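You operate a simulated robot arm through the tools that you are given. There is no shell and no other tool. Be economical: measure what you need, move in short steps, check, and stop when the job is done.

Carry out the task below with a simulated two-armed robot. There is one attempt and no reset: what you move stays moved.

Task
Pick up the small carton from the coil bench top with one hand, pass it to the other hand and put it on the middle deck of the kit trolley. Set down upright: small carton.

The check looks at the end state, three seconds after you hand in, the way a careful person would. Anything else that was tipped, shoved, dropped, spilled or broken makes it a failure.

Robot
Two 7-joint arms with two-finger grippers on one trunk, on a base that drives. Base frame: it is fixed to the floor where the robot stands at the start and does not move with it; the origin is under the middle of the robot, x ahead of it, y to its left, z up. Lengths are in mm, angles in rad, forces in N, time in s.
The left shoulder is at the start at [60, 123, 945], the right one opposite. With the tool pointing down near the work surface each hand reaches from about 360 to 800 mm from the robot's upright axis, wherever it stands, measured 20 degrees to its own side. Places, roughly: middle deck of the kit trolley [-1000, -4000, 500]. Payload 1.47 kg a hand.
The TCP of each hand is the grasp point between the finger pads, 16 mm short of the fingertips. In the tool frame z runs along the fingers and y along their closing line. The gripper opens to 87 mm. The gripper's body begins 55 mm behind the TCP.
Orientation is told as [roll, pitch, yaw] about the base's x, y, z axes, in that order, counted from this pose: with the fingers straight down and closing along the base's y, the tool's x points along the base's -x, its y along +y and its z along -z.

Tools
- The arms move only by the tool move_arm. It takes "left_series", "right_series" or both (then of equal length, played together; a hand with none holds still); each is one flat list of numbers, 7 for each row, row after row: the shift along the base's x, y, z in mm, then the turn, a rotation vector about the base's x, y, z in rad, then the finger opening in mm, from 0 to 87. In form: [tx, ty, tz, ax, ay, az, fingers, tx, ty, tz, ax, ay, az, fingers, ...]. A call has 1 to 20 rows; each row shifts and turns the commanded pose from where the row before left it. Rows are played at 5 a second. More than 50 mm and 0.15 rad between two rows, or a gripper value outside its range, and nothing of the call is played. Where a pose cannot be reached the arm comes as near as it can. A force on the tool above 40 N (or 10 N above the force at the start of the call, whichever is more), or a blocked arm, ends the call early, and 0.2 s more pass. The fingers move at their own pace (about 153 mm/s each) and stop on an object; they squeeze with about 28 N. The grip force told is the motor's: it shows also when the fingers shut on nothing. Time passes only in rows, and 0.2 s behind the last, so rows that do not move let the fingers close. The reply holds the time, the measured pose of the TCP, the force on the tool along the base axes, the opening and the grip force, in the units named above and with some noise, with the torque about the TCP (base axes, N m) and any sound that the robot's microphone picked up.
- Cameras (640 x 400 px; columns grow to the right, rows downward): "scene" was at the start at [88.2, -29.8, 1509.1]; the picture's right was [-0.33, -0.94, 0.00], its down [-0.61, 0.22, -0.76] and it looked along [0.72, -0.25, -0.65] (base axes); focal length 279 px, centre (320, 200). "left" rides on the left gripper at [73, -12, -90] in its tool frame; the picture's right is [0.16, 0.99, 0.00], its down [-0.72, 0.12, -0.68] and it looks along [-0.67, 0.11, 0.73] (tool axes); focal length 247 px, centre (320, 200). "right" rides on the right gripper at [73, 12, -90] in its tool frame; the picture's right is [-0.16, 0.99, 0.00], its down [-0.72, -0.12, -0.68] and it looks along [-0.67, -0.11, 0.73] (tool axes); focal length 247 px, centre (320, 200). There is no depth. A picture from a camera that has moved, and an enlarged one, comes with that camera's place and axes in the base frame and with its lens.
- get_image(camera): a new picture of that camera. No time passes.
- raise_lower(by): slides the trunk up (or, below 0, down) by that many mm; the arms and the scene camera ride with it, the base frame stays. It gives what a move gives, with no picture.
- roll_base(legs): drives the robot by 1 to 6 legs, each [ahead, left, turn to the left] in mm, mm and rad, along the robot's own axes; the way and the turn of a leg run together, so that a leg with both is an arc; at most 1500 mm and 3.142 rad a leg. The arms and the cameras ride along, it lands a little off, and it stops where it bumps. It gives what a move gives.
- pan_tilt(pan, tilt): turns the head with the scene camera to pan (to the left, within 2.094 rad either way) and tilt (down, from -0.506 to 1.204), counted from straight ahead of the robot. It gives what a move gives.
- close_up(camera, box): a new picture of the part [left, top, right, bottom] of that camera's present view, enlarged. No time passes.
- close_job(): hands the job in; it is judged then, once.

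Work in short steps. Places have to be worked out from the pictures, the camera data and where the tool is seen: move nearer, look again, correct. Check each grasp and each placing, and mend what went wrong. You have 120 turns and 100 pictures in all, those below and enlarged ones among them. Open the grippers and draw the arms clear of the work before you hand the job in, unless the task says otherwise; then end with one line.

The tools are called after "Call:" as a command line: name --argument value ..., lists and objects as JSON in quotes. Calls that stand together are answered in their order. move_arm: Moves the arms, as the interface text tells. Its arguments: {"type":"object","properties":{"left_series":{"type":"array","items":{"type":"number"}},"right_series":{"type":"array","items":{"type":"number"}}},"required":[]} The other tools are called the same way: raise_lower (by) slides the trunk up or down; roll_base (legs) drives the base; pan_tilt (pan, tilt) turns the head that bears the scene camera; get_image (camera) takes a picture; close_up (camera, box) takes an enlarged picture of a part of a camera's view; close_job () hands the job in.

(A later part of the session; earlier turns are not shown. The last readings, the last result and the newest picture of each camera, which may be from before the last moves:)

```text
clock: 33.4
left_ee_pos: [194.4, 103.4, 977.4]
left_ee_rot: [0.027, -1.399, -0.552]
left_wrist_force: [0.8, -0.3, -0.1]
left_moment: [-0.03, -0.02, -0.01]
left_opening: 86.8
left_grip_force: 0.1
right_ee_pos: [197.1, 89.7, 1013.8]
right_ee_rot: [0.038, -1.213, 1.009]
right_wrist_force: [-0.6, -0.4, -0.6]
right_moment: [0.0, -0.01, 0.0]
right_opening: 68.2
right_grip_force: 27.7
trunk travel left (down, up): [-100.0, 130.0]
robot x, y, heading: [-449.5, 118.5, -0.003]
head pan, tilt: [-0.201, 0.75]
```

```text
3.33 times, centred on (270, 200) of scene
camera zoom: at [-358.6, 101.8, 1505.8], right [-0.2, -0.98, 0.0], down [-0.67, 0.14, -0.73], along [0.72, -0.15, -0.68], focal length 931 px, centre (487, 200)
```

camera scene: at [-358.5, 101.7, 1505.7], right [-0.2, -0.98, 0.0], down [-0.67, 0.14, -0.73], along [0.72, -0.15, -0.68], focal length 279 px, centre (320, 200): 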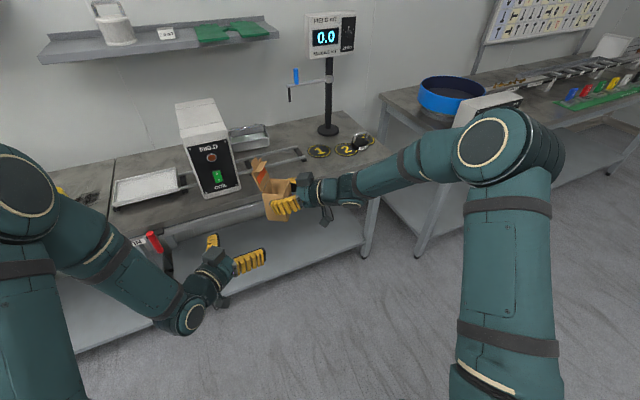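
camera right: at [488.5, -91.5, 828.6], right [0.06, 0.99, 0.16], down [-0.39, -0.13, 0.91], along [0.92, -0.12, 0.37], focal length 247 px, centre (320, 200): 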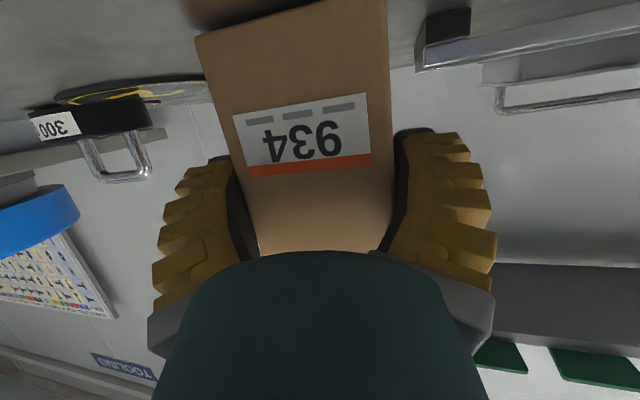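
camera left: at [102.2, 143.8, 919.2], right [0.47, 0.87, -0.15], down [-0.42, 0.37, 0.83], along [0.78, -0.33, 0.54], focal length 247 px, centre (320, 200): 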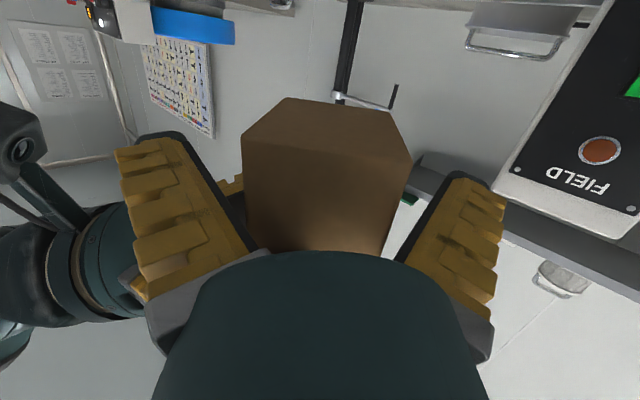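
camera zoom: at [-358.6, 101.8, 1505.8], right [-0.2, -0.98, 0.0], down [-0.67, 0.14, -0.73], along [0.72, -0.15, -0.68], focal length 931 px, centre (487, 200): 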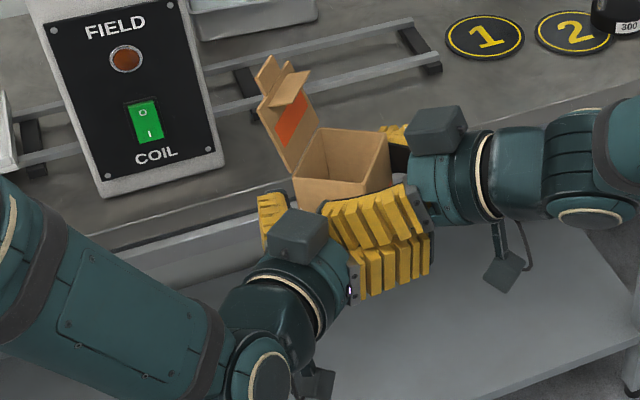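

No contact, fingers stacked with clearance. Close the left fingers gradually.

Call:
move_arm --left_series '[0, 0, 0, 0, 0, 0, 76, 0, 0, 0, 0, 0, 0, 68, 0, 0, 0, 0, 0, 0, 62, 0, 0, 0, 0, 0, 0, 56, 0, 0, 0, 0, 0, 0, 45, 0, 0, 0, 0, 0, 0, 40, 0, 0, 0, 0, 0, 0, 40]'

Call:
get_image --camera "left"

Call:
close_up --camera "scene" --box '[190, 140, 350, 260]'

```text
clock: 35.0
left_ee_pos: [195.3, 103.1, 976.8]
left_ee_rot: [0.031, -1.397, -0.551]
left_wrist_force: [11.9, 2.4, -2.9]
left_moment: [-0.26, 0.55, 0.16]
left_opening: 64.1
left_grip_force: 28.2
right_ee_pos: [198.0, 88.0, 1014.5]
right_ee_rot: [0.038, -1.214, 1.009]
right_wrist_force: [-12.2, -1.8, 1.6]
right_moment: [0.21, -0.13, 0.03]
right_opening: 68.4
right_grip_force: 28.1
trunk travel left (down, up): [-100.0, 130.0]
robot x, y, heading: [-444.9, 121.0, -0.003]
head pan, tilt: [-0.201, 0.75]
```

```text
64 pictures are left
camera left: at [102.5, 144.4, 919.0], right [0.47, 0.87, -0.15], down [-0.42, 0.37, 0.83], along [0.78, -0.33, 0.54], focal length 247 px, centre (320, 200)
```

left: 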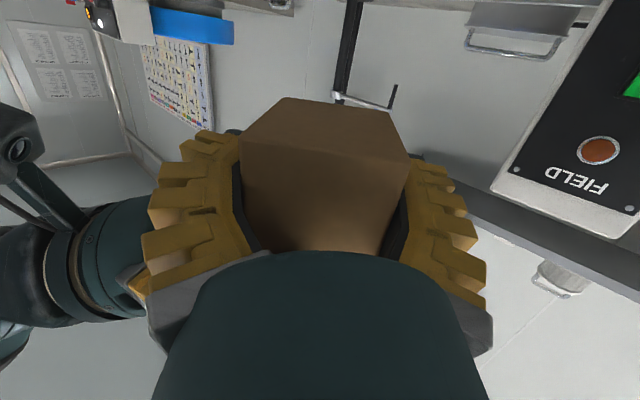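

```text
3.33 times, centred on (270, 200) of scene
camera zoom: at [-358.4, 101.6, 1505.7], right [-0.2, -0.98, 0.0], down [-0.67, 0.14, -0.73], along [0.72, -0.15, -0.68], focal length 931 px, centre (487, 200)
```

zoom: 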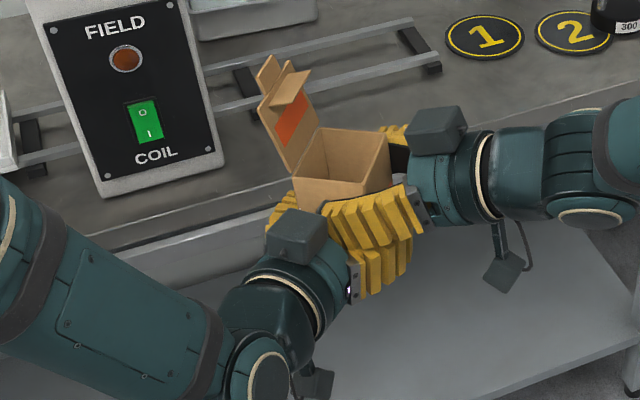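

Both hands hold the carton (left at 64 mm, 28 N). Release the right fingers.

Call:
move_arm --right_series '[0, 0, 0, 0, 0, 0, 74, 0, 0, 0, 0, 0, 0, 80, 0, 0, 0, 0, 0, 0, 86, 0, 0, 0, 0, 0, 0, 86]'

Call:
close_up --camera "scene" --box '[190, 140, 350, 260]'

```text
clock: 36.0
left_ee_pos: [194.3, 103.1, 976.3]
left_ee_rot: [0.027, -1.397, -0.55]
left_wrist_force: [-13.7, -0.4, -4.5]
left_moment: [-0.11, -0.75, 0.23]
left_opening: 63.4
left_grip_force: 28.3
right_ee_pos: [198.3, 88.0, 1015.1]
right_ee_rot: [0.036, -1.216, 1.009]
right_wrist_force: [14.0, 0.6, 5.2]
right_moment: [0.24, 0.25, -0.43]
right_opening: 75.6
right_grip_force: 0.0
trunk travel left (down, up): [-100.0, 130.0]
robot x, y, heading: [-446.3, 120.4, -0.001]
head pan, tilt: [-0.201, 0.75]
```

```text
3.33 times, centred on (270, 200) of scene
camera zoom: at [-358.4, 101.6, 1505.7], right [-0.2, -0.98, 0.0], down [-0.67, 0.14, -0.73], along [0.72, -0.15, -0.68], focal length 931 px, centre (487, 200)
```

zoom: 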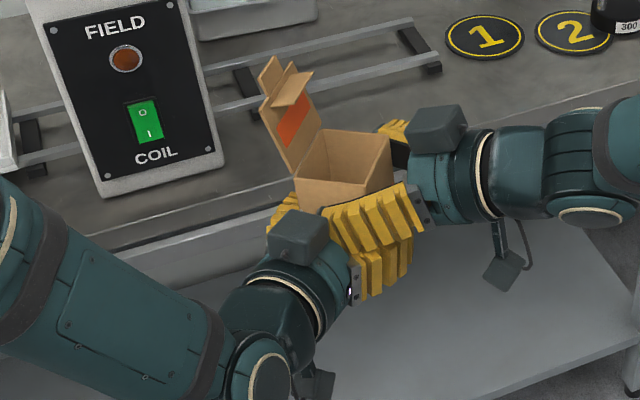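

The right near finger, while opening, touched the left hand at 75.6 mm. The carton is already free of it, so I'll bring the opening back to 73 mm to remove the pressure.

Call:
move_arm --right_series '[0, 0, 0, 0, 0, 0, 73, 0, 0, 0, 0, 0, 0, 73]'

```text
clock: 36.6
left_ee_pos: [193.9, 104.1, 976.9]
left_ee_rot: [0.029, -1.395, -0.552]
left_wrist_force: [-5.3, -0.1, -11.6]
left_moment: [-0.1, -0.8, 0.2]
left_opening: 63.2
left_grip_force: 28.4
right_ee_pos: [197.9, 88.9, 1013.5]
right_ee_rot: [0.038, -1.213, 1.009]
right_wrist_force: [4.3, 1.3, 12.2]
right_moment: [0.31, 0.69, -0.26]
right_opening: 73.5
right_grip_force: 0.1
trunk travel left (down, up): [-100.0, 130.0]
robot x, y, heading: [-453.6, 117.8, -0.004]
head pan, tilt: [-0.201, 0.75]
```

Some vertical contact remains (right pushed up by the left). Raise the right hand 3 mm and nudge it 1.5 mm away to unload it.

Call:
move_arm --right_series '[1.3, -0.7, 3, 0, 0, 0, 73, 0, 0, 0, 0, 0, 0, 73]'

```text
clock: 37.2
left_ee_pos: [193.9, 102.3, 977.7]
left_ee_rot: [0.03, -1.399, -0.553]
left_wrist_force: [-3.0, -2.4, -1.6]
left_moment: [0.01, -0.08, 0.15]
left_opening: 63.1
left_grip_force: 28.6
right_ee_pos: [198.2, 86.5, 1016.8]
right_ee_rot: [0.039, -1.21, 1.008]
right_wrist_force: [1.3, 1.5, 0.8]
right_moment: [0.04, 0.04, -0.19]
right_opening: 74.6
right_grip_force: 0.3
trunk travel left (down, up): [-100.0, 130.0]
robot x, y, heading: [-450.3, 121.9, -0.004]
head pan, tilt: [-0.201, 0.75]
```

Forces dropped to about 2 N. Withdraw the right hand straight back along its fingers, starting small.

Call:
move_arm --right_series '[-5, -8.7, 0, 0, 0, 0, 73, -7.5, -13, 0, 0, 0, 0, 73, -10, -17.3, 0, 0, 0, 0, 73, 0, 0, 0, 0, 0, 0, 73]'

Call:
close_up --camera "scene" --box '[190, 140, 350, 260]'

```text
clock: 38.2
left_ee_pos: [193.7, 104.0, 976.2]
left_ee_rot: [0.029, -1.399, -0.551]
left_wrist_force: [-0.3, -0.3, -0.3]
left_moment: [-0.02, -0.03, 0.0]
left_opening: 62.9
left_grip_force: 28.5
right_ee_pos: [175.6, 47.7, 1018.8]
right_ee_rot: [0.036, -1.212, 1.007]
right_wrist_force: [0.4, -0.3, -0.7]
right_moment: [0.02, 0.0, 0.0]
right_opening: 75.9
right_grip_force: 2.5
trunk travel left (down, up): [-100.0, 130.0]
robot x, y, heading: [-448.0, 117.6, -0.003]
head pan, tilt: [-0.201, 0.75]
```

```text
3.33 times, centred on (270, 200) of scene
camera zoom: at [-358.1, 101.8, 1505.7], right [-0.2, -0.98, 0.0], down [-0.67, 0.14, -0.73], along [0.72, -0.15, -0.68], focal length 931 px, centre (487, 200)
```

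zoom: 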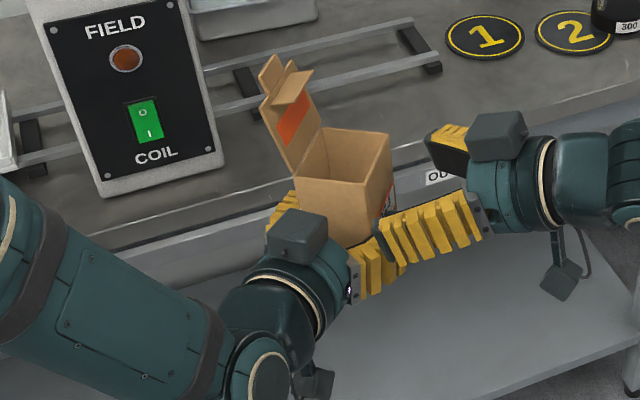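

Carton stays firmly in the left hand. Continue withdrawing the right, opening slightly to avoid rubbing.

Call:
move_arm --right_series '[0, 0, 0, 0, 0, 0, 79, -10, -17.3, 2, 0, 0, 0, 79, -15, -26, 2, 0, 0, 0, 79, -20, -34.6, 2, 0, 0, 0, 79, -20, -34.6, 0, 0, 0, 0, 79, 0, 0, 0, 0, 0, 0, 79]'

Call:
get_image --camera "scene"

Call:
get_image --camera "right"

```text
clock: 39.6
left_ee_pos: [195.3, 104.4, 976.8]
left_ee_rot: [0.027, -1.397, -0.549]
left_wrist_force: [0.4, 0.6, 0.0]
left_moment: [-0.01, -0.02, -0.01]
left_opening: 62.5
left_grip_force: 28.0
right_ee_pos: [110.9, -66.9, 1025.7]
right_ee_rot: [0.037, -1.214, 1.008]
right_wrist_force: [0.8, 1.0, 0.4]
right_moment: [0.0, -0.01, -0.03]
right_opening: 81.2
right_grip_force: 0.8
trunk travel left (down, up): [-100.0, 130.0]
robot x, y, heading: [-447.0, 118.3, -0.0]
head pan, tilt: [-0.201, 0.75]
```

```text
60 pictures are left
camera scene: at [-358.1, 101.9, 1505.7], right [-0.2, -0.98, 0.0], down [-0.67, 0.14, -0.73], along [0.72, -0.15, -0.68], focal length 279 px, centre (320, 200)
```

scene: 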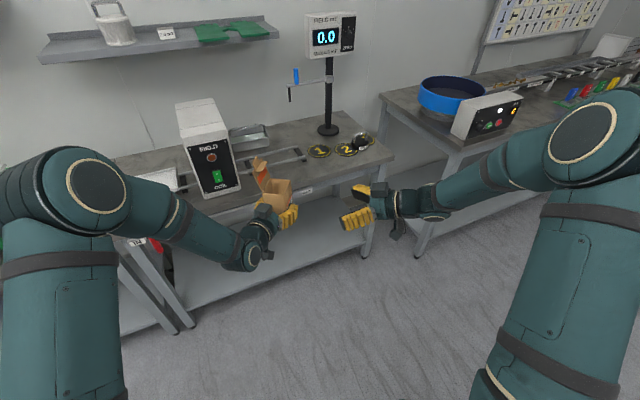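

```text
59 pictures are left
camera right: at [46.2, -156.5, 988.1], right [-0.82, 0.54, 0.16], down [-0.08, -0.4, 0.91], along [0.56, 0.74, 0.37], focal length 247 px, centre (320, 200)
```

right: 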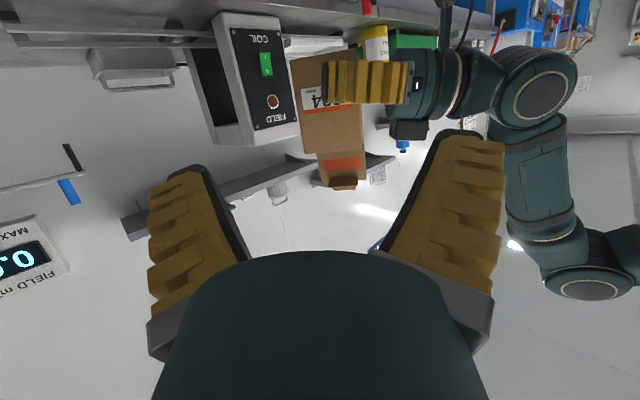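

Handover done; the carton hangs upright in the left hand. Tuck the right arm back to its own side.

Call:
move_arm --right_series '[-10, -18, -3, 0, 0, -0.126, 80, -10, -18, -3, 0, 0, -0.126, 80, -10, -18, -3, 0, 0, -0.126, 80, -10, -18, -3, 0, 0, -0.126, 80, -10, -18, -3, 0, 0, -0.126, 80, -10, -18, -3, 0, 0, -0.126, 60, -10, -18, -3, 0, 0, -0.126, 40, -10, -18, -3, 0, 0, -0.126, 20, 0, 0, 0, 0, 0, 0, 20]'

Call:
move_arm --left_series '[0, 12, 0, 0, 0, 0.11, 40, 0, 12, 0, 0, 0, 0.11, 40, 0, 12, 0, 0, 0, 0.11, 40, 0, 12, 0, 0, 0, 0.11, 40, 0, 12, 0, 0, 0, 0.09, 40, 0, 0, 0, 0, 0, 0, 40]'

Call:
get_image --camera "scene"

```text
clock: 41.6
left_ee_pos: [195.0, 104.2, 977.4]
left_ee_rot: [0.027, -1.4, -0.552]
left_wrist_force: [0.2, -0.1, -0.7]
left_moment: [0.01, 0.01, 0.01]
left_opening: 62.4
left_grip_force: 28.3
right_ee_pos: [31.6, -209.4, 999.4]
right_ee_rot: [0.036, -1.212, 0.001]
right_wrist_force: [0.4, 0.4, -0.3]
right_moment: [0.01, -0.01, -0.01]
right_opening: 26.3
right_grip_force: 4.2
trunk travel left (down, up): [-100.0, 130.0]
robot x, y, heading: [-449.7, 121.2, -0.001]
head pan, tilt: [-0.201, 0.75]
```

```text
clock: 43.0
left_ee_pos: [196.1, 163.3, 977.5]
left_ee_rot: [0.032, -1.398, -0.023]
left_wrist_force: [0.0, 0.4, 0.2]
left_moment: [0.0, -0.04, -0.01]
left_opening: 62.1
left_grip_force: 28.5
right_ee_pos: [31.7, -209.0, 1000.9]
right_ee_rot: [0.037, -1.213, -0.001]
right_wrist_force: [-0.1, -0.3, -1.0]
right_moment: [0.01, 0.02, 0.01]
right_opening: 26.5
right_grip_force: 4.9
trunk travel left (down, up): [-100.0, 130.0]
robot x, y, heading: [-446.5, 117.4, -0.001]
head pan, tilt: [-0.201, 0.75]
```

```text
58 pictures are left
camera scene: at [-358.4, 101.6, 1505.7], right [-0.2, -0.98, 0.0], down [-0.67, 0.14, -0.73], along [0.72, -0.15, -0.68], focal length 279 px, centre (320, 200)
```

scene: 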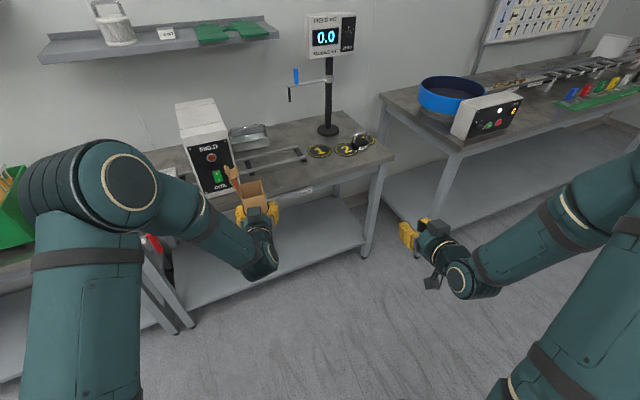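

Check the grip, since the left opening is creeping slightly (64→62).

Call:
close_up --camera "scene" --box '[190, 150, 320, 290]'

Call:
get_image --camera "left"

```text
2.86 times, centred on (255, 220) of scene
camera zoom: at [-358.4, 101.6, 1505.7], right [-0.2, -0.98, 0.0], down [-0.67, 0.14, -0.73], along [0.72, -0.15, -0.68], focal length 798 px, centre (506, 143)
```

zoom: 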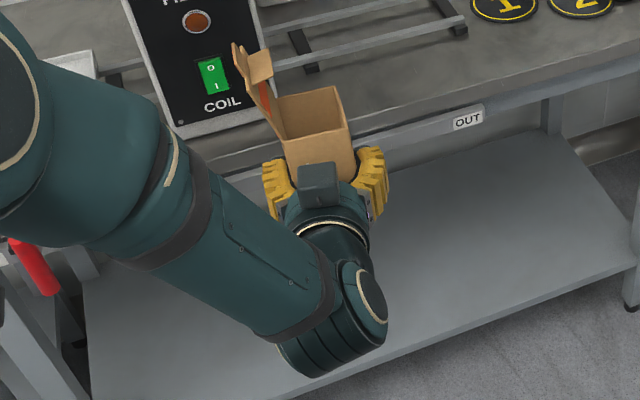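

```text
56 pictures are left
camera left: at [95.6, 151.1, 919.1], right [-0.03, 0.99, -0.15], down [-0.55, 0.11, 0.83], along [0.84, 0.11, 0.54], focal length 247 px, centre (320, 200)
```

left: 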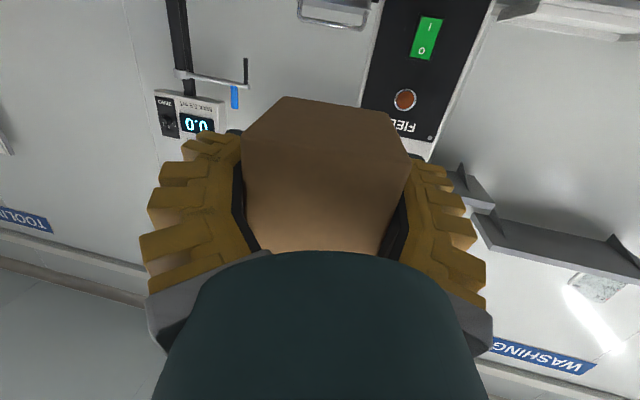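

The grip is steady and the carton upright. The trolley front edge is at roughly y≈-3760, facing +y, spanning x from about -740 to -1360. I'll turn right and drive to about 1.4 m short of it.

Call:
roll_base --legs '[[0, 0, -1.571], [1200, -300, 0], [1200, -300, 0]]'

Call:
pan_tilt --pan 0.0 --tilt 0.5

Call:
get_image --camera "scene"

```text
clock: 45.9
left_ee_pos: [-42.7, -471.8, 976.1]
left_ee_rot: [0.034, -1.397, -1.02]
left_wrist_force: [0.5, 0.2, 0.7]
left_moment: [0.01, 0.01, 0.03]
left_opening: 62.1
left_grip_force: 28.4
right_ee_pos: [-444.8, -539.2, 999.6]
right_ee_rot: [0.039, -1.212, -0.994]
right_wrist_force: [0.4, -0.4, -0.1]
right_moment: [0.0, -0.02, 0.0]
right_opening: 26.5
right_grip_force: 4.8
trunk travel left (down, up): [-100.0, 130.0]
robot x, y, heading: [-432.9, 41.9, -0.994]
head pan, tilt: [-0.201, 0.75]
stopped in leg 1: the robot was blocked; the commanded pose is now the measured one
```

```text
clock: 46.6
left_ee_pos: [-43.5, -471.2, 976.7]
left_ee_rot: [0.03, -1.397, -1.015]
left_wrist_force: [0.5, -0.5, -1.2]
left_moment: [0.0, 0.03, 0.0]
left_opening: 61.7
left_grip_force: 27.8
right_ee_pos: [-445.1, -537.6, 1000.0]
right_ee_rot: [0.036, -1.211, -0.991]
right_wrist_force: [-0.5, -0.8, -0.4]
right_moment: [0.0, -0.01, -0.01]
right_opening: 26.1
right_grip_force: 4.7
trunk travel left (down, up): [-100.0, 130.0]
robot x, y, heading: [-434.3, 42.7, -0.991]
head pan, tilt: [0.0, 0.499]
```

```text
55 pictures are left
camera scene: at [-377.8, -42.7, 1527.6], right [-0.84, -0.55, 0.0], down [-0.26, 0.4, -0.88], along [0.48, -0.74, -0.48], focal length 279 px, centre (320, 200)
```

scene: 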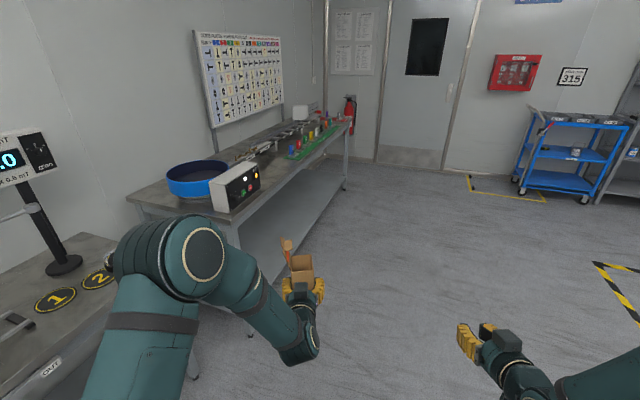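

Turning was blocked, and the base shifted in -y, so something behind or to its left touched it. Look around before moving again.

Call:
pan_tilt --pan 2.09 --tilt 0.9

Call:
get_image --camera "scene"

Call:
pan_tilt --pan -2.09 --tilt 0.8

Call:
get_image --camera "scene"

```text
clock: 48.6
left_ee_pos: [-42.9, -469.0, 977.1]
left_ee_rot: [0.028, -1.398, -1.014]
left_wrist_force: [-0.3, 0.6, -0.1]
left_moment: [-0.01, 0.0, 0.01]
left_opening: 61.7
left_grip_force: 28.8
right_ee_pos: [-444.1, -538.3, 1001.3]
right_ee_rot: [0.037, -1.215, -0.993]
right_wrist_force: [-0.1, 0.4, 0.4]
right_moment: [-0.02, -0.05, -0.02]
right_opening: 26.4
right_grip_force: 4.9
trunk travel left (down, up): [-100.0, 130.0]
robot x, y, heading: [-432.3, 39.5, -0.995]
head pan, tilt: [2.089, 0.901]
```

```text
54 pictures are left
camera scene: at [-393.0, 101.1, 1493.8], right [0.89, -0.46, 0.0], down [-0.36, -0.7, -0.62], along [0.28, 0.55, -0.78], focal length 279 px, centre (320, 200)
```

scene: 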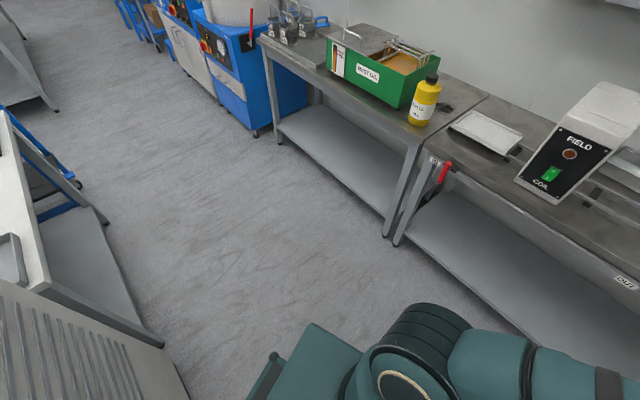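

```text
clock: 52.0
left_ee_pos: [-43.1, -470.2, 976.9]
left_ee_rot: [0.03, -1.398, -1.014]
left_wrist_force: [-0.4, 0.2, -0.6]
left_moment: [-0.02, 0.01, -0.02]
left_opening: 61.9
left_grip_force: 28.2
right_ee_pos: [-444.4, -536.3, 1002.1]
right_ee_rot: [0.037, -1.216, -0.991]
right_wrist_force: [0.4, 0.3, -0.1]
right_moment: [-0.03, 0.0, -0.01]
right_opening: 26.5
right_grip_force: 5.0
trunk travel left (down, up): [-100.0, 130.0]
robot x, y, heading: [-432.0, 42.2, -0.995]
head pan, tilt: [-2.089, 0.799]
```

```text
53 pictures are left
camera scene: at [-508.1, 29.1, 1501.7], right [-0.06, 1.0, 0.0], down [0.72, 0.04, -0.7], along [-0.7, -0.04, -0.72], focal length 279 px, centre (320, 200)
```

scene: 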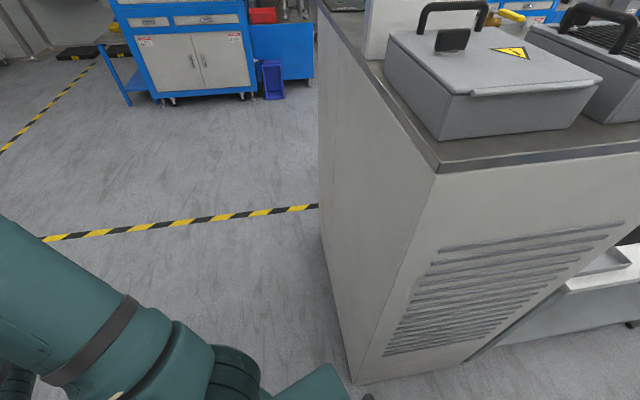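

A large cabinet stands right behind, with its corner near (-800, 190), and the base's rear touched it. It looks undisturbed. Drive forward away from it first, then finish the turn and go.

Call:
roll_base --legs '[[320, 0, 0], [0, 0, -0.576]]'

Call:
pan_tilt --pan 0.0 --tilt 0.5

Call:
get_image --camera "scene"

```text
clock: 55.7
left_ee_pos: [-212.9, -866.4, 977.2]
left_ee_rot: [0.033, -1.398, -1.594]
left_wrist_force: [0.5, 0.2, -0.3]
left_moment: [0.0, -0.03, 0.0]
left_opening: 61.6
left_grip_force: 27.9
right_ee_pos: [-585.0, -703.1, 1001.2]
right_ee_rot: [0.038, -1.216, -1.569]
right_wrist_force: [-0.1, -0.4, -0.1]
right_moment: [0.0, 0.01, 0.0]
right_opening: 26.3
right_grip_force: 4.4
trunk travel left (down, up): [-100.0, 130.0]
robot x, y, heading: [-255.9, -219.7, -1.575]
head pan, tilt: [-2.089, 0.799]
```

```text
clock: 57.7
left_ee_pos: [-212.1, -866.0, 977.2]
left_ee_rot: [0.031, -1.399, -1.592]
left_wrist_force: [0.2, -0.2, -1.0]
left_moment: [0.0, 0.01, 0.0]
left_opening: 61.5
left_grip_force: 27.7
right_ee_pos: [-586.0, -703.8, 1001.2]
right_ee_rot: [0.038, -1.214, -1.567]
right_wrist_force: [-0.1, 0.0, -0.2]
right_moment: [-0.02, 0.03, 0.0]
right_opening: 26.1
right_grip_force: 4.6
trunk travel left (down, up): [-100.0, 130.0]
robot x, y, heading: [-257.5, -224.6, -1.577]
head pan, tilt: [0.0, 0.499]
```

```text
52 pictures are left
camera scene: at [-259.1, -325.5, 1527.7], right [-1.0, 0.0, 0.0], down [0.0, 0.48, -0.88], along [0.0, -0.88, -0.48], focal length 279 px, centre (320, 200)
```

scene: 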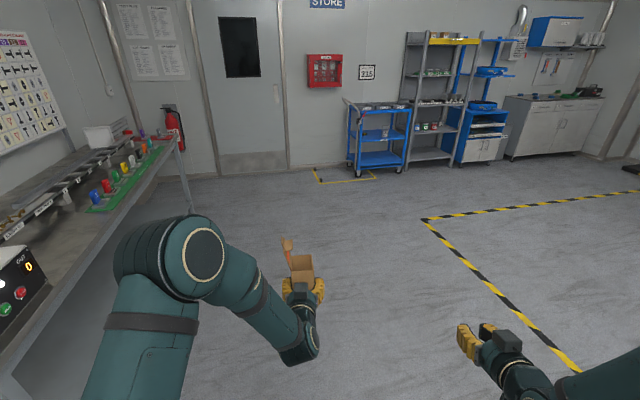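

The way is clear. Drive to about 1.3 m in front of the trolley.

Call:
roll_base --legs '[[1100, -430, 0], [1100, -430, 0]]'

Call:
get_image --camera "scene"

```text
clock: 69.2
left_ee_pos: [-1104.9, -3017.9, 978.0]
left_ee_rot: [0.032, -1.397, -1.599]
left_wrist_force: [0.3, 0.1, 0.0]
left_moment: [0.01, -0.02, -0.02]
left_opening: 61.5
left_grip_force: 27.9
right_ee_pos: [-1477.5, -2853.0, 1001.1]
right_ee_rot: [0.037, -1.213, -1.575]
right_wrist_force: [-0.7, -0.7, -0.1]
right_moment: [0.04, 0.0, 0.0]
right_opening: 26.2
right_grip_force: 5.1
trunk travel left (down, up): [-100.0, 130.0]
robot x, y, heading: [-1147.3, -2374.9, -1.577]
head pan, tilt: [0.0, 0.499]
```

```text
51 pictures are left
camera scene: at [-1148.5, -2477.9, 1527.7], right [-1.0, 0.01, 0.0], down [0.0, 0.48, -0.88], along [-0.01, -0.88, -0.48], focal length 279 px, centre (320, 200)
```

scene: 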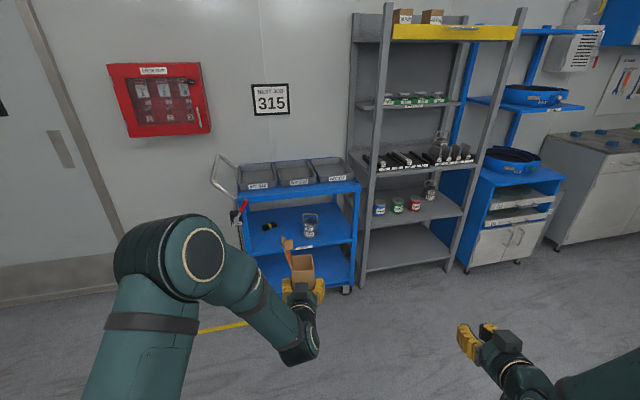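

Call:
close_up --camera "scene" --box '[200, 140, 380, 300]'

```text
2.50 times, centred on (290, 220) of scene
camera zoom: at [-1148.5, -2477.9, 1527.7], right [-1.0, 0.01, 0.0], down [0.0, 0.48, -0.88], along [-0.01, -0.88, -0.48], focal length 698 px, centre (395, 150)
```

zoom: 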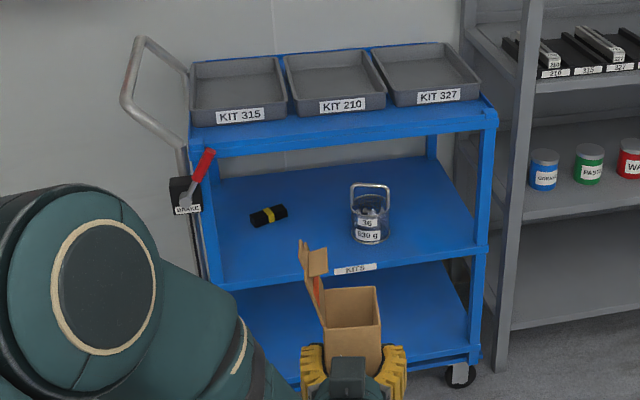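

The trolley is yawed by about 15°: the front edge runs (-783,-3708) to (-1368,-3864), so its approach heading is -1.31. The weight jar sits right of centre and a tape roll at the back left. I plan to set the carton about 210 mm from the left post and 75 mm in. Turn to face it square, lower the trunk, and re-measure.

Call:
roll_base --legs '[[0, 0, 0.267]]'

Call:
raise_lower --by -100

Call:
get_image --camera "scene"

```text
clock: 70.5
left_ee_pos: [-941.5, -2985.3, 976.7]
left_ee_rot: [0.029, -1.397, -1.336]
left_wrist_force: [0.5, 0.5, 0.4]
left_moment: [0.0, 0.01, 0.01]
left_opening: 61.5
left_grip_force: 28.1
right_ee_pos: [-1342.3, -2922.4, 1000.8]
right_ee_rot: [0.035, -1.214, -1.311]
right_wrist_force: [0.2, 0.5, -0.5]
right_moment: [0.04, 0.02, -0.03]
right_opening: 26.6
right_grip_force: 4.9
trunk travel left (down, up): [-100.0, 130.0]
robot x, y, heading: [-1142.4, -2373.8, -1.314]
head pan, tilt: [0.0, 0.499]
```

```text
clock: 71.8
left_ee_pos: [-940.6, -2986.6, 876.4]
left_ee_rot: [0.029, -1.398, -1.337]
left_wrist_force: [-0.2, 0.1, -0.3]
left_moment: [0.01, 0.02, 0.0]
left_opening: 61.2
left_grip_force: 28.1
right_ee_pos: [-1342.8, -2921.4, 901.6]
right_ee_rot: [0.035, -1.214, -1.314]
right_wrist_force: [-0.3, -1.4, 0.2]
right_moment: [-0.05, 0.02, 0.04]
right_opening: 26.4
right_grip_force: 4.7
trunk travel left (down, up): [0.0, 230.0]
robot x, y, heading: [-1144.8, -2378.3, -1.313]
head pan, tilt: [0.0, 0.499]
```

```text
49 pictures are left
camera scene: at [-1122.3, -2474.1, 1427.9], right [-0.97, -0.25, 0.0], down [-0.12, 0.46, -0.88], along [0.22, -0.85, -0.48], focal length 279 px, centre (320, 200)
```

scene: 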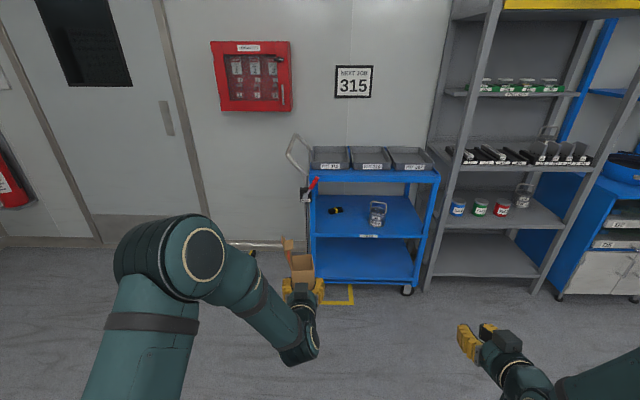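

Facing square now. Lower the left hand in steps to test reach at deck height while still clear of the trolley.

Call:
move_arm --left_series '[0, 0, -35, 0, 0, 0, 40, 0, 0, -35, 0, 0, 0, 40, 0, 0, -35, 0, 0, 0, 40, 0, 0, -35, 0, 0, 0, 40, 0, 0, -35, 0, 0, 0, 40, 0, 0, -35, 0, 0, 0, 40, 0, 0, -35, 0, 0, 0, 40, 0, 0, 0, 0, 0, 0, 40]'

Call:
get_image --camera "scene"

```text
clock: 73.6
left_ee_pos: [-940.3, -2985.4, 633.2]
left_ee_rot: [0.03, -1.399, -1.338]
left_wrist_force: [-0.5, -0.6, -0.2]
left_moment: [-0.03, -0.01, -0.01]
left_opening: 61.6
left_grip_force: 28.7
right_ee_pos: [-1343.4, -2922.2, 902.7]
right_ee_rot: [0.036, -1.216, -1.313]
right_wrist_force: [0.4, 0.2, 0.4]
right_moment: [0.0, 0.01, -0.01]
right_opening: 26.3
right_grip_force: 4.6
trunk travel left (down, up): [0.0, 230.0]
robot x, y, heading: [-1145.5, -2378.4, -1.318]
head pan, tilt: [0.0, 0.499]
```

```text
48 pictures are left
camera scene: at [-1122.3, -2474.3, 1427.7], right [-0.97, -0.25, 0.0], down [-0.12, 0.46, -0.88], along [0.22, -0.85, -0.48], focal length 279 px, centre (320, 200)
```

scene: 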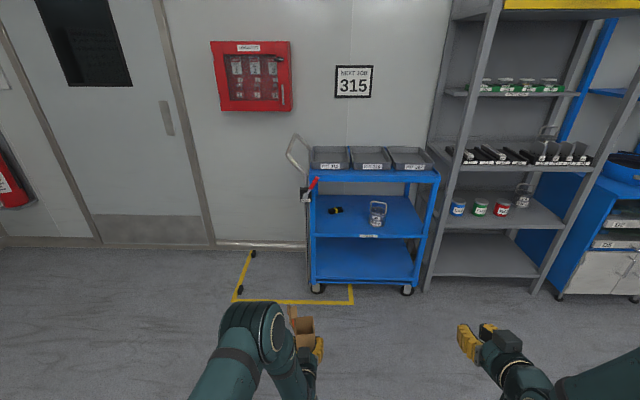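

Reach is good. Take an enlarged trolley view from here for a precise fix.

Call:
close_up --camera "scene" --box '[280, 130, 450, 300]'

```text
2.35 times, centred on (365, 215) of scene
camera zoom: at [-1122.3, -2474.3, 1427.7], right [-0.97, -0.25, 0.0], down [-0.12, 0.46, -0.88], along [0.22, -0.85, -0.48], focal length 657 px, centre (214, 165)
```

zoom: 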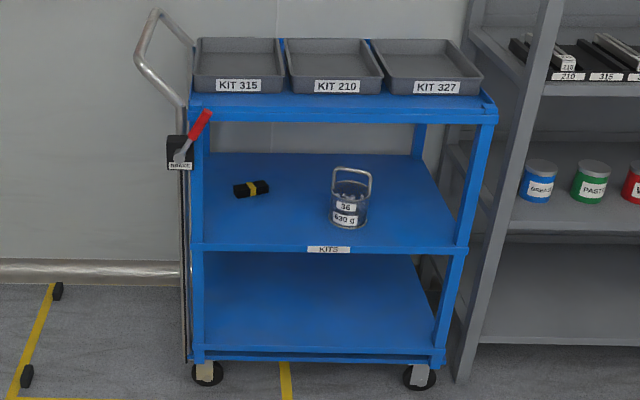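

The fix agrees: edge from (-770,-3730) to (-1360,-3864). The target TCP over the deck is about (-962,-3843). Drive right 238 and forward 600, stopping about 150 mm short of the edge.

Call:
roll_base --legs '[[0, -238, 0], [600, 0, 0]]'

Call:
pan_tilt --pan 0.1 --tilt 0.75

Call:
get_image --camera "scene"

Call:
get_image --camera "left"

```text
clock: 79.3
left_ee_pos: [-1043.7, -3636.6, 632.3]
left_ee_rot: [0.031, -1.398, -1.359]
left_wrist_force: [-0.3, 0.1, -1.0]
left_moment: [-0.02, -0.01, 0.03]
left_opening: 61.2
left_grip_force: 27.6
right_ee_pos: [-1443.5, -3563.7, 901.6]
right_ee_rot: [0.039, -1.215, -1.335]
right_wrist_force: [1.0, 0.1, 0.4]
right_moment: [0.01, 0.01, 0.01]
right_opening: 26.5
right_grip_force: 4.5
trunk travel left (down, up): [0.0, 230.0]
robot x, y, heading: [-1234.6, -3023.7, -1.335]
head pan, tilt: [0.0, 0.499]
```

```text
clock: 80.1
left_ee_pos: [-1043.8, -3636.0, 633.5]
left_ee_rot: [0.032, -1.398, -1.358]
left_wrist_force: [0.7, 0.1, -0.5]
left_moment: [0.0, 0.0, 0.01]
left_opening: 61.1
left_grip_force: 27.5
right_ee_pos: [-1444.3, -3563.0, 901.4]
right_ee_rot: [0.038, -1.216, -1.336]
right_wrist_force: [-0.4, 0.5, 0.5]
right_moment: [-0.01, 0.0, -0.02]
right_opening: 26.2
right_grip_force: 4.7
trunk travel left (down, up): [0.0, 230.0]
robot x, y, heading: [-1236.8, -3018.0, -1.336]
head pan, tilt: [0.099, 0.75]
```

```text
46 pictures are left
camera scene: at [-1207.8, -3109.5, 1405.8], right [-0.95, -0.33, 0.0], down [-0.22, 0.64, -0.73], along [0.24, -0.69, -0.68], focal length 279 px, centre (320, 200)
```

scene: 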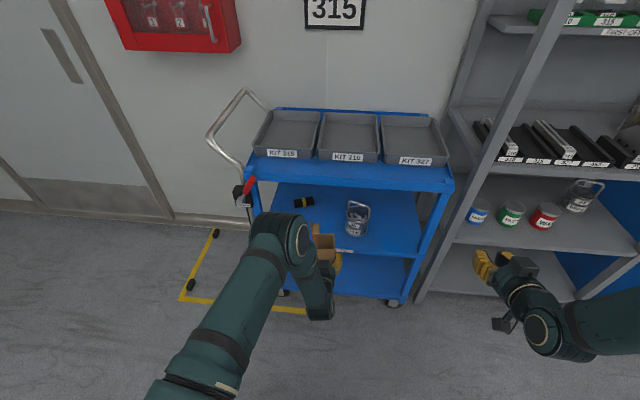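

```text
45 pictures are left
camera left: at [-1077.4, -3540.4, 575.2], right [0.95, 0.26, -0.15], down [-0.02, 0.56, 0.83], along [0.3, -0.79, 0.54], focal length 247 px, centre (320, 200)
```

left: 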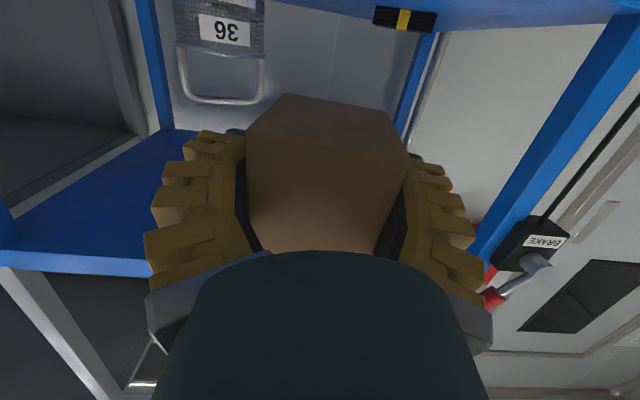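

Carton is at about s=239, d=-146 relative to the left post. The top deck underside is about z 820 and the lid tip about 790, so I lower the hand 60 mm first. Then drive forward 100 and left 31.

Call:
move_arm --left_series '[0, 0, -30, 0, 0, 0, 40, 0, 0, -30, 0, 0, 0, 40, 0, 0, 0, 0, 0, 0, 40]'

Call:
roll_base --legs '[[100, 31, 0]]'

Call:
get_image --camera "scene"

Call:
get_image --camera "right"

```text
clock: 80.9
left_ee_pos: [-1043.1, -3634.9, 572.8]
left_ee_rot: [0.031, -1.398, -1.36]
left_wrist_force: [0.0, -1.7, -0.3]
left_moment: [0.0, 0.01, -0.02]
left_opening: 61.2
left_grip_force: 28.0
right_ee_pos: [-1443.9, -3562.3, 901.1]
right_ee_rot: [0.036, -1.215, -1.335]
right_wrist_force: [0.5, -1.1, 0.4]
right_moment: [-0.02, 0.0, -0.01]
right_opening: 26.3
right_grip_force: 4.7
trunk travel left (down, up): [0.0, 230.0]
robot x, y, heading: [-1237.9, -3019.4, -1.334]
head pan, tilt: [0.099, 0.75]
```

```text
clock: 82.1
left_ee_pos: [-988.7, -3725.1, 572.2]
left_ee_rot: [0.03, -1.397, -1.356]
left_wrist_force: [-0.2, -0.2, -1.1]
left_moment: [0.0, -0.03, 0.02]
left_opening: 61.2
left_grip_force: 28.3
right_ee_pos: [-1389.2, -3652.5, 900.5]
right_ee_rot: [0.036, -1.214, -1.333]
right_wrist_force: [-0.3, -0.1, -0.3]
right_moment: [0.01, -0.01, 0.01]
right_opening: 26.3
right_grip_force: 4.8
trunk travel left (down, up): [0.0, 230.0]
robot x, y, heading: [-1183.1, -3107.2, -1.341]
head pan, tilt: [0.099, 0.75]
```

```text
44 pictures are left
camera scene: at [-1154.0, -3200.2, 1405.6], right [-0.94, -0.33, 0.0], down [-0.22, 0.64, -0.73], along [0.24, -0.69, -0.68], focal length 279 px, centre (320, 200)
```

scene: 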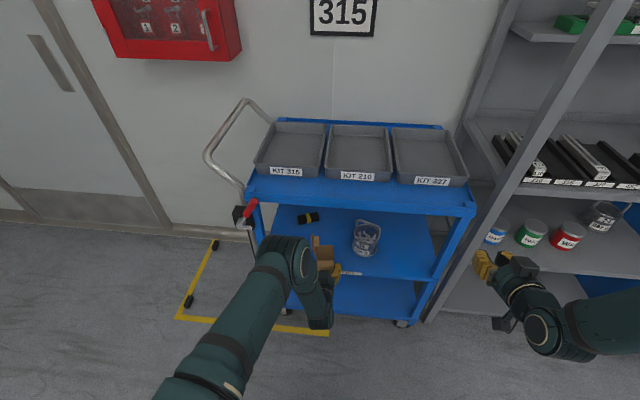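

```text
43 pictures are left
camera right: at [-1407.1, -3545.6, 863.9], right [0.96, 0.21, 0.16], down [-0.23, 0.34, 0.91], along [0.14, -0.92, 0.37], focal length 247 px, centre (320, 200)
```

right: 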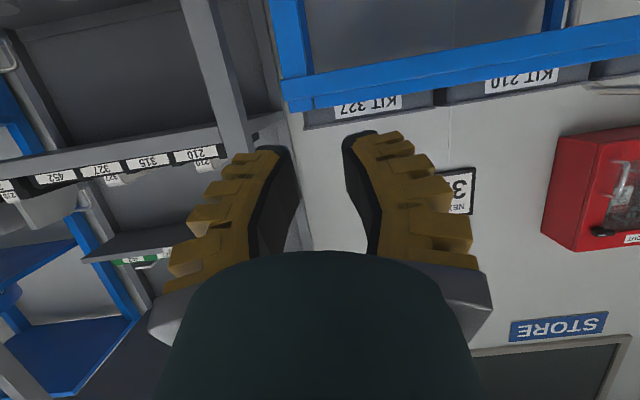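

On line: s≈207, d≈-46. Carry the carton in by 121 mm at this height (bottom ≈546, lid tip ≈730, clear of both decks).

Call:
move_arm --left_series '[7.2, -29.4, 0, 0, 0, 0, 40, 7.2, -29.4, 0, 0, 0, 0, 40, 7.2, -29.4, 0, 0, 0, 0, 40, 7.1, -29.3, 0, 0, 0, 0, 40, 0, 0, 0, 0, 0, 0, 40]'

Call:
get_image --camera "left"

Call:
close_up --camera "scene" --box '[230, 180, 430, 330]'

```text
clock: 83.3
left_ee_pos: [-960.6, -3842.2, 571.7]
left_ee_rot: [0.029, -1.397, -1.357]
left_wrist_force: [-0.1, 0.2, -0.8]
left_moment: [0.01, 0.0, 0.01]
left_opening: 61.3
left_grip_force: 27.8
right_ee_pos: [-1390.6, -3654.5, 902.4]
right_ee_rot: [0.037, -1.216, -1.333]
right_wrist_force: [-0.5, 0.3, 0.9]
right_moment: [0.01, -0.01, 0.01]
right_opening: 26.4
right_grip_force: 4.6
trunk travel left (down, up): [0.0, 230.0]
robot x, y, heading: [-1181.7, -3109.0, -1.336]
head pan, tilt: [0.099, 0.75]
```

```text
42 pictures are left
camera left: at [-994.9, -3746.6, 514.3], right [0.95, 0.26, -0.15], down [-0.02, 0.56, 0.83], along [0.3, -0.79, 0.54], focal length 247 px, centre (320, 200)
```

left: 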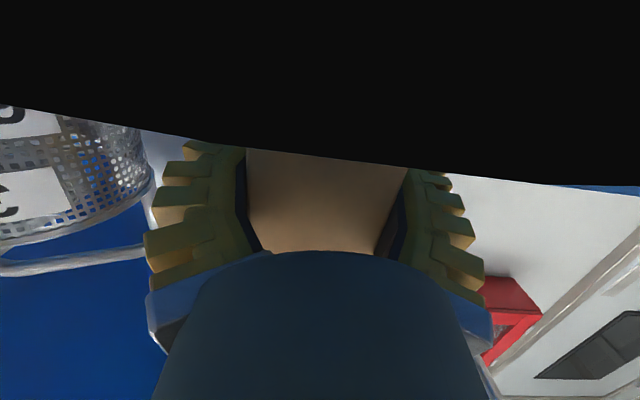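

```text
2.67 times, centred on (330, 255) of scene
camera zoom: at [-1154.4, -3199.3, 1405.7], right [-0.94, -0.33, 0.0], down [-0.22, 0.64, -0.73], along [0.24, -0.69, -0.68], focal length 745 px, centre (293, 53)
```

zoom: 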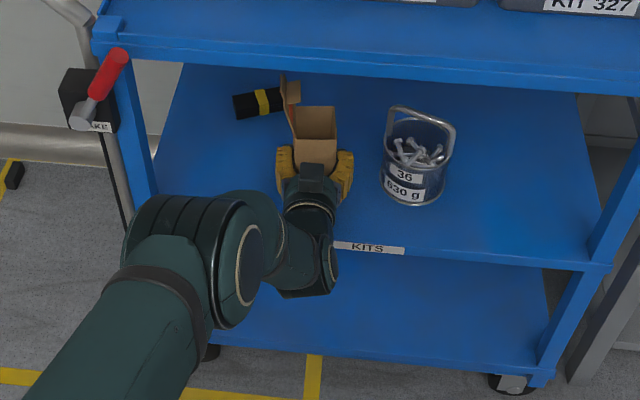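

The left camera view is partly black, so the camera housing is very close to the deck's front edge. I'll retract 20 mm and look again before descending.

Call:
move_arm --left_series '[-4.7, 19.4, 0, 0, 0, 0, 40, 0, 0, 0, 0, 0, 0, 40]'

Call:
get_image --camera "left"

```text
clock: 83.9
left_ee_pos: [-964.9, -3823.2, 572.3]
left_ee_rot: [0.031, -1.397, -1.358]
left_wrist_force: [-0.8, 0.1, -0.7]
left_moment: [-0.02, 0.0, 0.01]
left_opening: 60.9
left_grip_force: 28.6
right_ee_pos: [-1389.5, -3651.9, 901.1]
right_ee_rot: [0.037, -1.215, -1.333]
right_wrist_force: [0.2, 0.1, -0.2]
right_moment: [0.0, 0.0, 0.0]
right_opening: 26.3
right_grip_force: 4.8
trunk travel left (down, up): [0.0, 230.0]
robot x, y, heading: [-1185.2, -3111.1, -1.334]
head pan, tilt: [0.099, 0.75]
```

```text
40 pictures are left
camera left: at [-999.4, -3727.8, 514.4], right [0.95, 0.26, -0.15], down [-0.02, 0.56, 0.83], along [0.3, -0.79, 0.54], focal length 247 px, centre (320, 200)
```

left: 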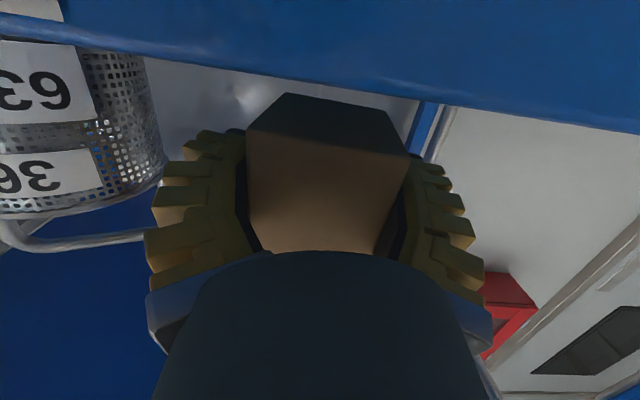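

Comparing the two views, the deck's front edge is about 29 mm ahead of the camera and its top is at z≈519, so the deck is a bit higher than 500. The TCP is 70 mm inside the edge, which is a good spot. The carton bottom is at about 545; descend 18 mm, then feel for contact.

Call:
move_arm --left_series '[0, 0, -6, 0, 0, 0, 40, 0, 0, -6, 0, 0, 0, 40, 0, 0, -6, 0, 0, 0, 40, 0, 0, 0, 0, 0, 0, 40]'

Call:
close_up --camera "scene" --box '[230, 180, 430, 330]'

Call:
get_image --camera "left"

```text
clock: 84.9
left_ee_pos: [-965.1, -3822.3, 554.4]
left_ee_rot: [0.031, -1.396, -1.358]
left_wrist_force: [-0.8, -0.5, 0.0]
left_moment: [-0.03, -0.02, 0.03]
left_opening: 60.8
left_grip_force: 28.3
right_ee_pos: [-1390.3, -3653.4, 900.9]
right_ee_rot: [0.036, -1.215, -1.334]
right_wrist_force: [-0.4, 0.1, 0.3]
right_moment: [0.01, -0.04, -0.03]
right_opening: 26.7
right_grip_force: 5.2
trunk travel left (down, up): [0.0, 230.0]
robot x, y, heading: [-1184.0, -3113.7, -1.333]
head pan, tilt: [0.099, 0.75]
```

```text
2.67 times, centred on (330, 255) of scene
camera zoom: at [-1154.4, -3199.4, 1405.7], right [-0.94, -0.33, 0.0], down [-0.22, 0.64, -0.73], along [0.24, -0.69, -0.68], focal length 745 px, centre (293, 53)
```

zoom: 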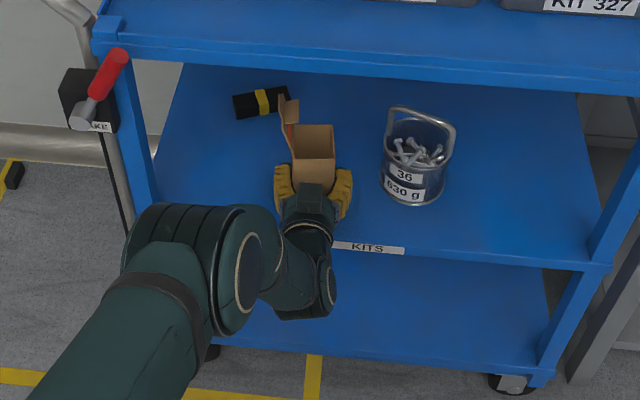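

```text
38 pictures are left
camera left: at [-999.0, -3727.5, 497.2], right [0.95, 0.26, -0.15], down [-0.02, 0.56, 0.83], along [0.3, -0.79, 0.54], focal length 247 px, centre (320, 200)
```

left: 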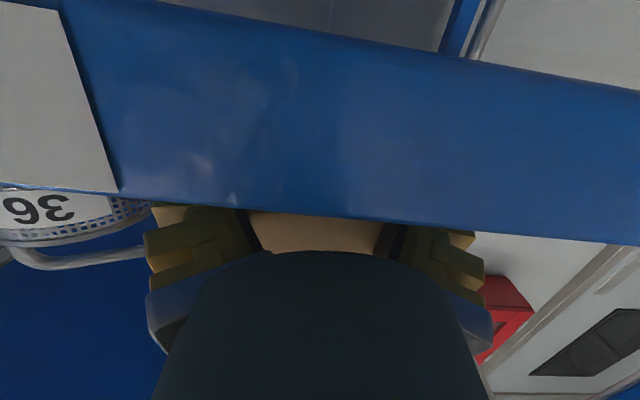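

The front fascia spans z≈496–520. The deck surface is either flush with that or slightly recessed, so I'll feel down in 2–3 mm rows and watch the force.

Call:
move_arm --left_series '[0, 0, -3, 0, 0, 0, 40, 0, 0, -3, 0, 0, 0, 40, 0, 0, 0, 0, 0, 0, 40]'

Call:
move_arm --left_series '[0, 0, -2, 0, 0, 0, 40, 0, 0, -2, 0, 0, 0, 40, 0, 0, 0, 0, 0, 0, 40]'

```text
clock: 85.7
left_ee_pos: [-964.0, -3823.6, 549.3]
left_ee_rot: [0.028, -1.4, -1.357]
left_wrist_force: [0.3, 0.1, 4.6]
left_moment: [-0.27, 0.07, -0.01]
left_opening: 61.0
left_grip_force: 28.1
right_ee_pos: [-1389.8, -3653.3, 901.5]
right_ee_rot: [0.037, -1.214, -1.334]
right_wrist_force: [-1.4, 0.1, -0.5]
right_moment: [0.02, 0.03, -0.01]
right_opening: 26.6
right_grip_force: 5.1
trunk travel left (down, up): [0.0, 230.0]
robot x, y, heading: [-1179.5, -3105.3, -1.33]
head pan, tilt: [0.099, 0.75]
```

```text
clock: 86.5
left_ee_pos: [-965.2, -3823.3, 546.4]
left_ee_rot: [0.032, -1.403, -1.359]
left_wrist_force: [1.9, 3.0, 19.7]
left_moment: [-0.35, 0.0, 0.03]
left_opening: 61.0
left_grip_force: 28.4
right_ee_pos: [-1390.3, -3652.2, 902.0]
right_ee_rot: [0.038, -1.217, -1.333]
right_wrist_force: [1.0, -0.1, -0.7]
right_moment: [0.0, 0.01, 0.01]
right_opening: 26.6
right_grip_force: 5.2
trunk travel left (down, up): [0.0, 230.0]
robot x, y, heading: [-1181.8, -3106.9, -1.338]
head pan, tilt: [0.099, 0.75]
```

Contact: first the far edge, then 20 N centred under the carton, so it sits on the deck at z≈520. Ease the pressure and open the fingers.

Call:
move_arm --left_series '[0, 0, 1.5, 0, 0, 0, 40, 0, 0, 0, 0, 0, 0, 64, 0, 0, 0, 0, 0, 0, 72, 0, 0, 0, 0, 0, 0, 80, 0, 0, 0, 0, 0, 0, 86, 0, 0, 0, 0, 0, 0, 86]'

Call:
close_up --camera "scene" --box '[230, 180, 430, 330]'

```text
clock: 87.9
left_ee_pos: [-965.3, -3821.3, 545.3]
left_ee_rot: [0.03, -1.397, -1.358]
left_wrist_force: [0.0, 0.4, -0.3]
left_moment: [0.05, 0.02, 0.01]
left_opening: 86.1
left_grip_force: 0.1
right_ee_pos: [-1389.6, -3653.7, 901.2]
right_ee_rot: [0.037, -1.212, -1.333]
right_wrist_force: [-0.2, -0.7, -0.1]
right_moment: [-0.03, 0.02, -0.02]
right_opening: 26.2
right_grip_force: 4.4
trunk travel left (down, up): [0.0, 230.0]
robot x, y, heading: [-1184.7, -3111.9, -1.333]
head pan, tilt: [0.099, 0.75]
```

```text
2.67 times, centred on (330, 255) of scene
camera zoom: at [-1154.4, -3199.3, 1405.7], right [-0.94, -0.33, 0.0], down [-0.22, 0.64, -0.73], along [0.24, -0.69, -0.68], focal length 745 px, centre (293, 53)
```

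zoom: 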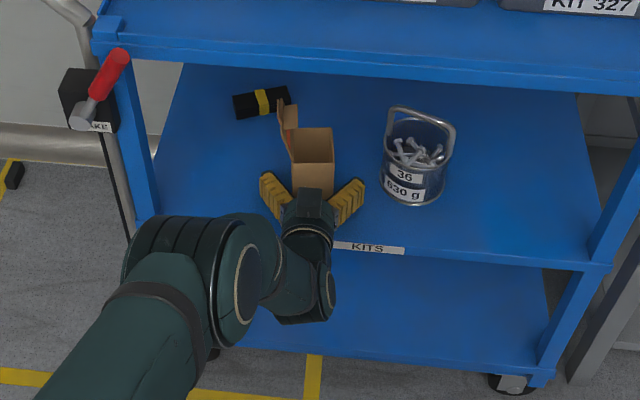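

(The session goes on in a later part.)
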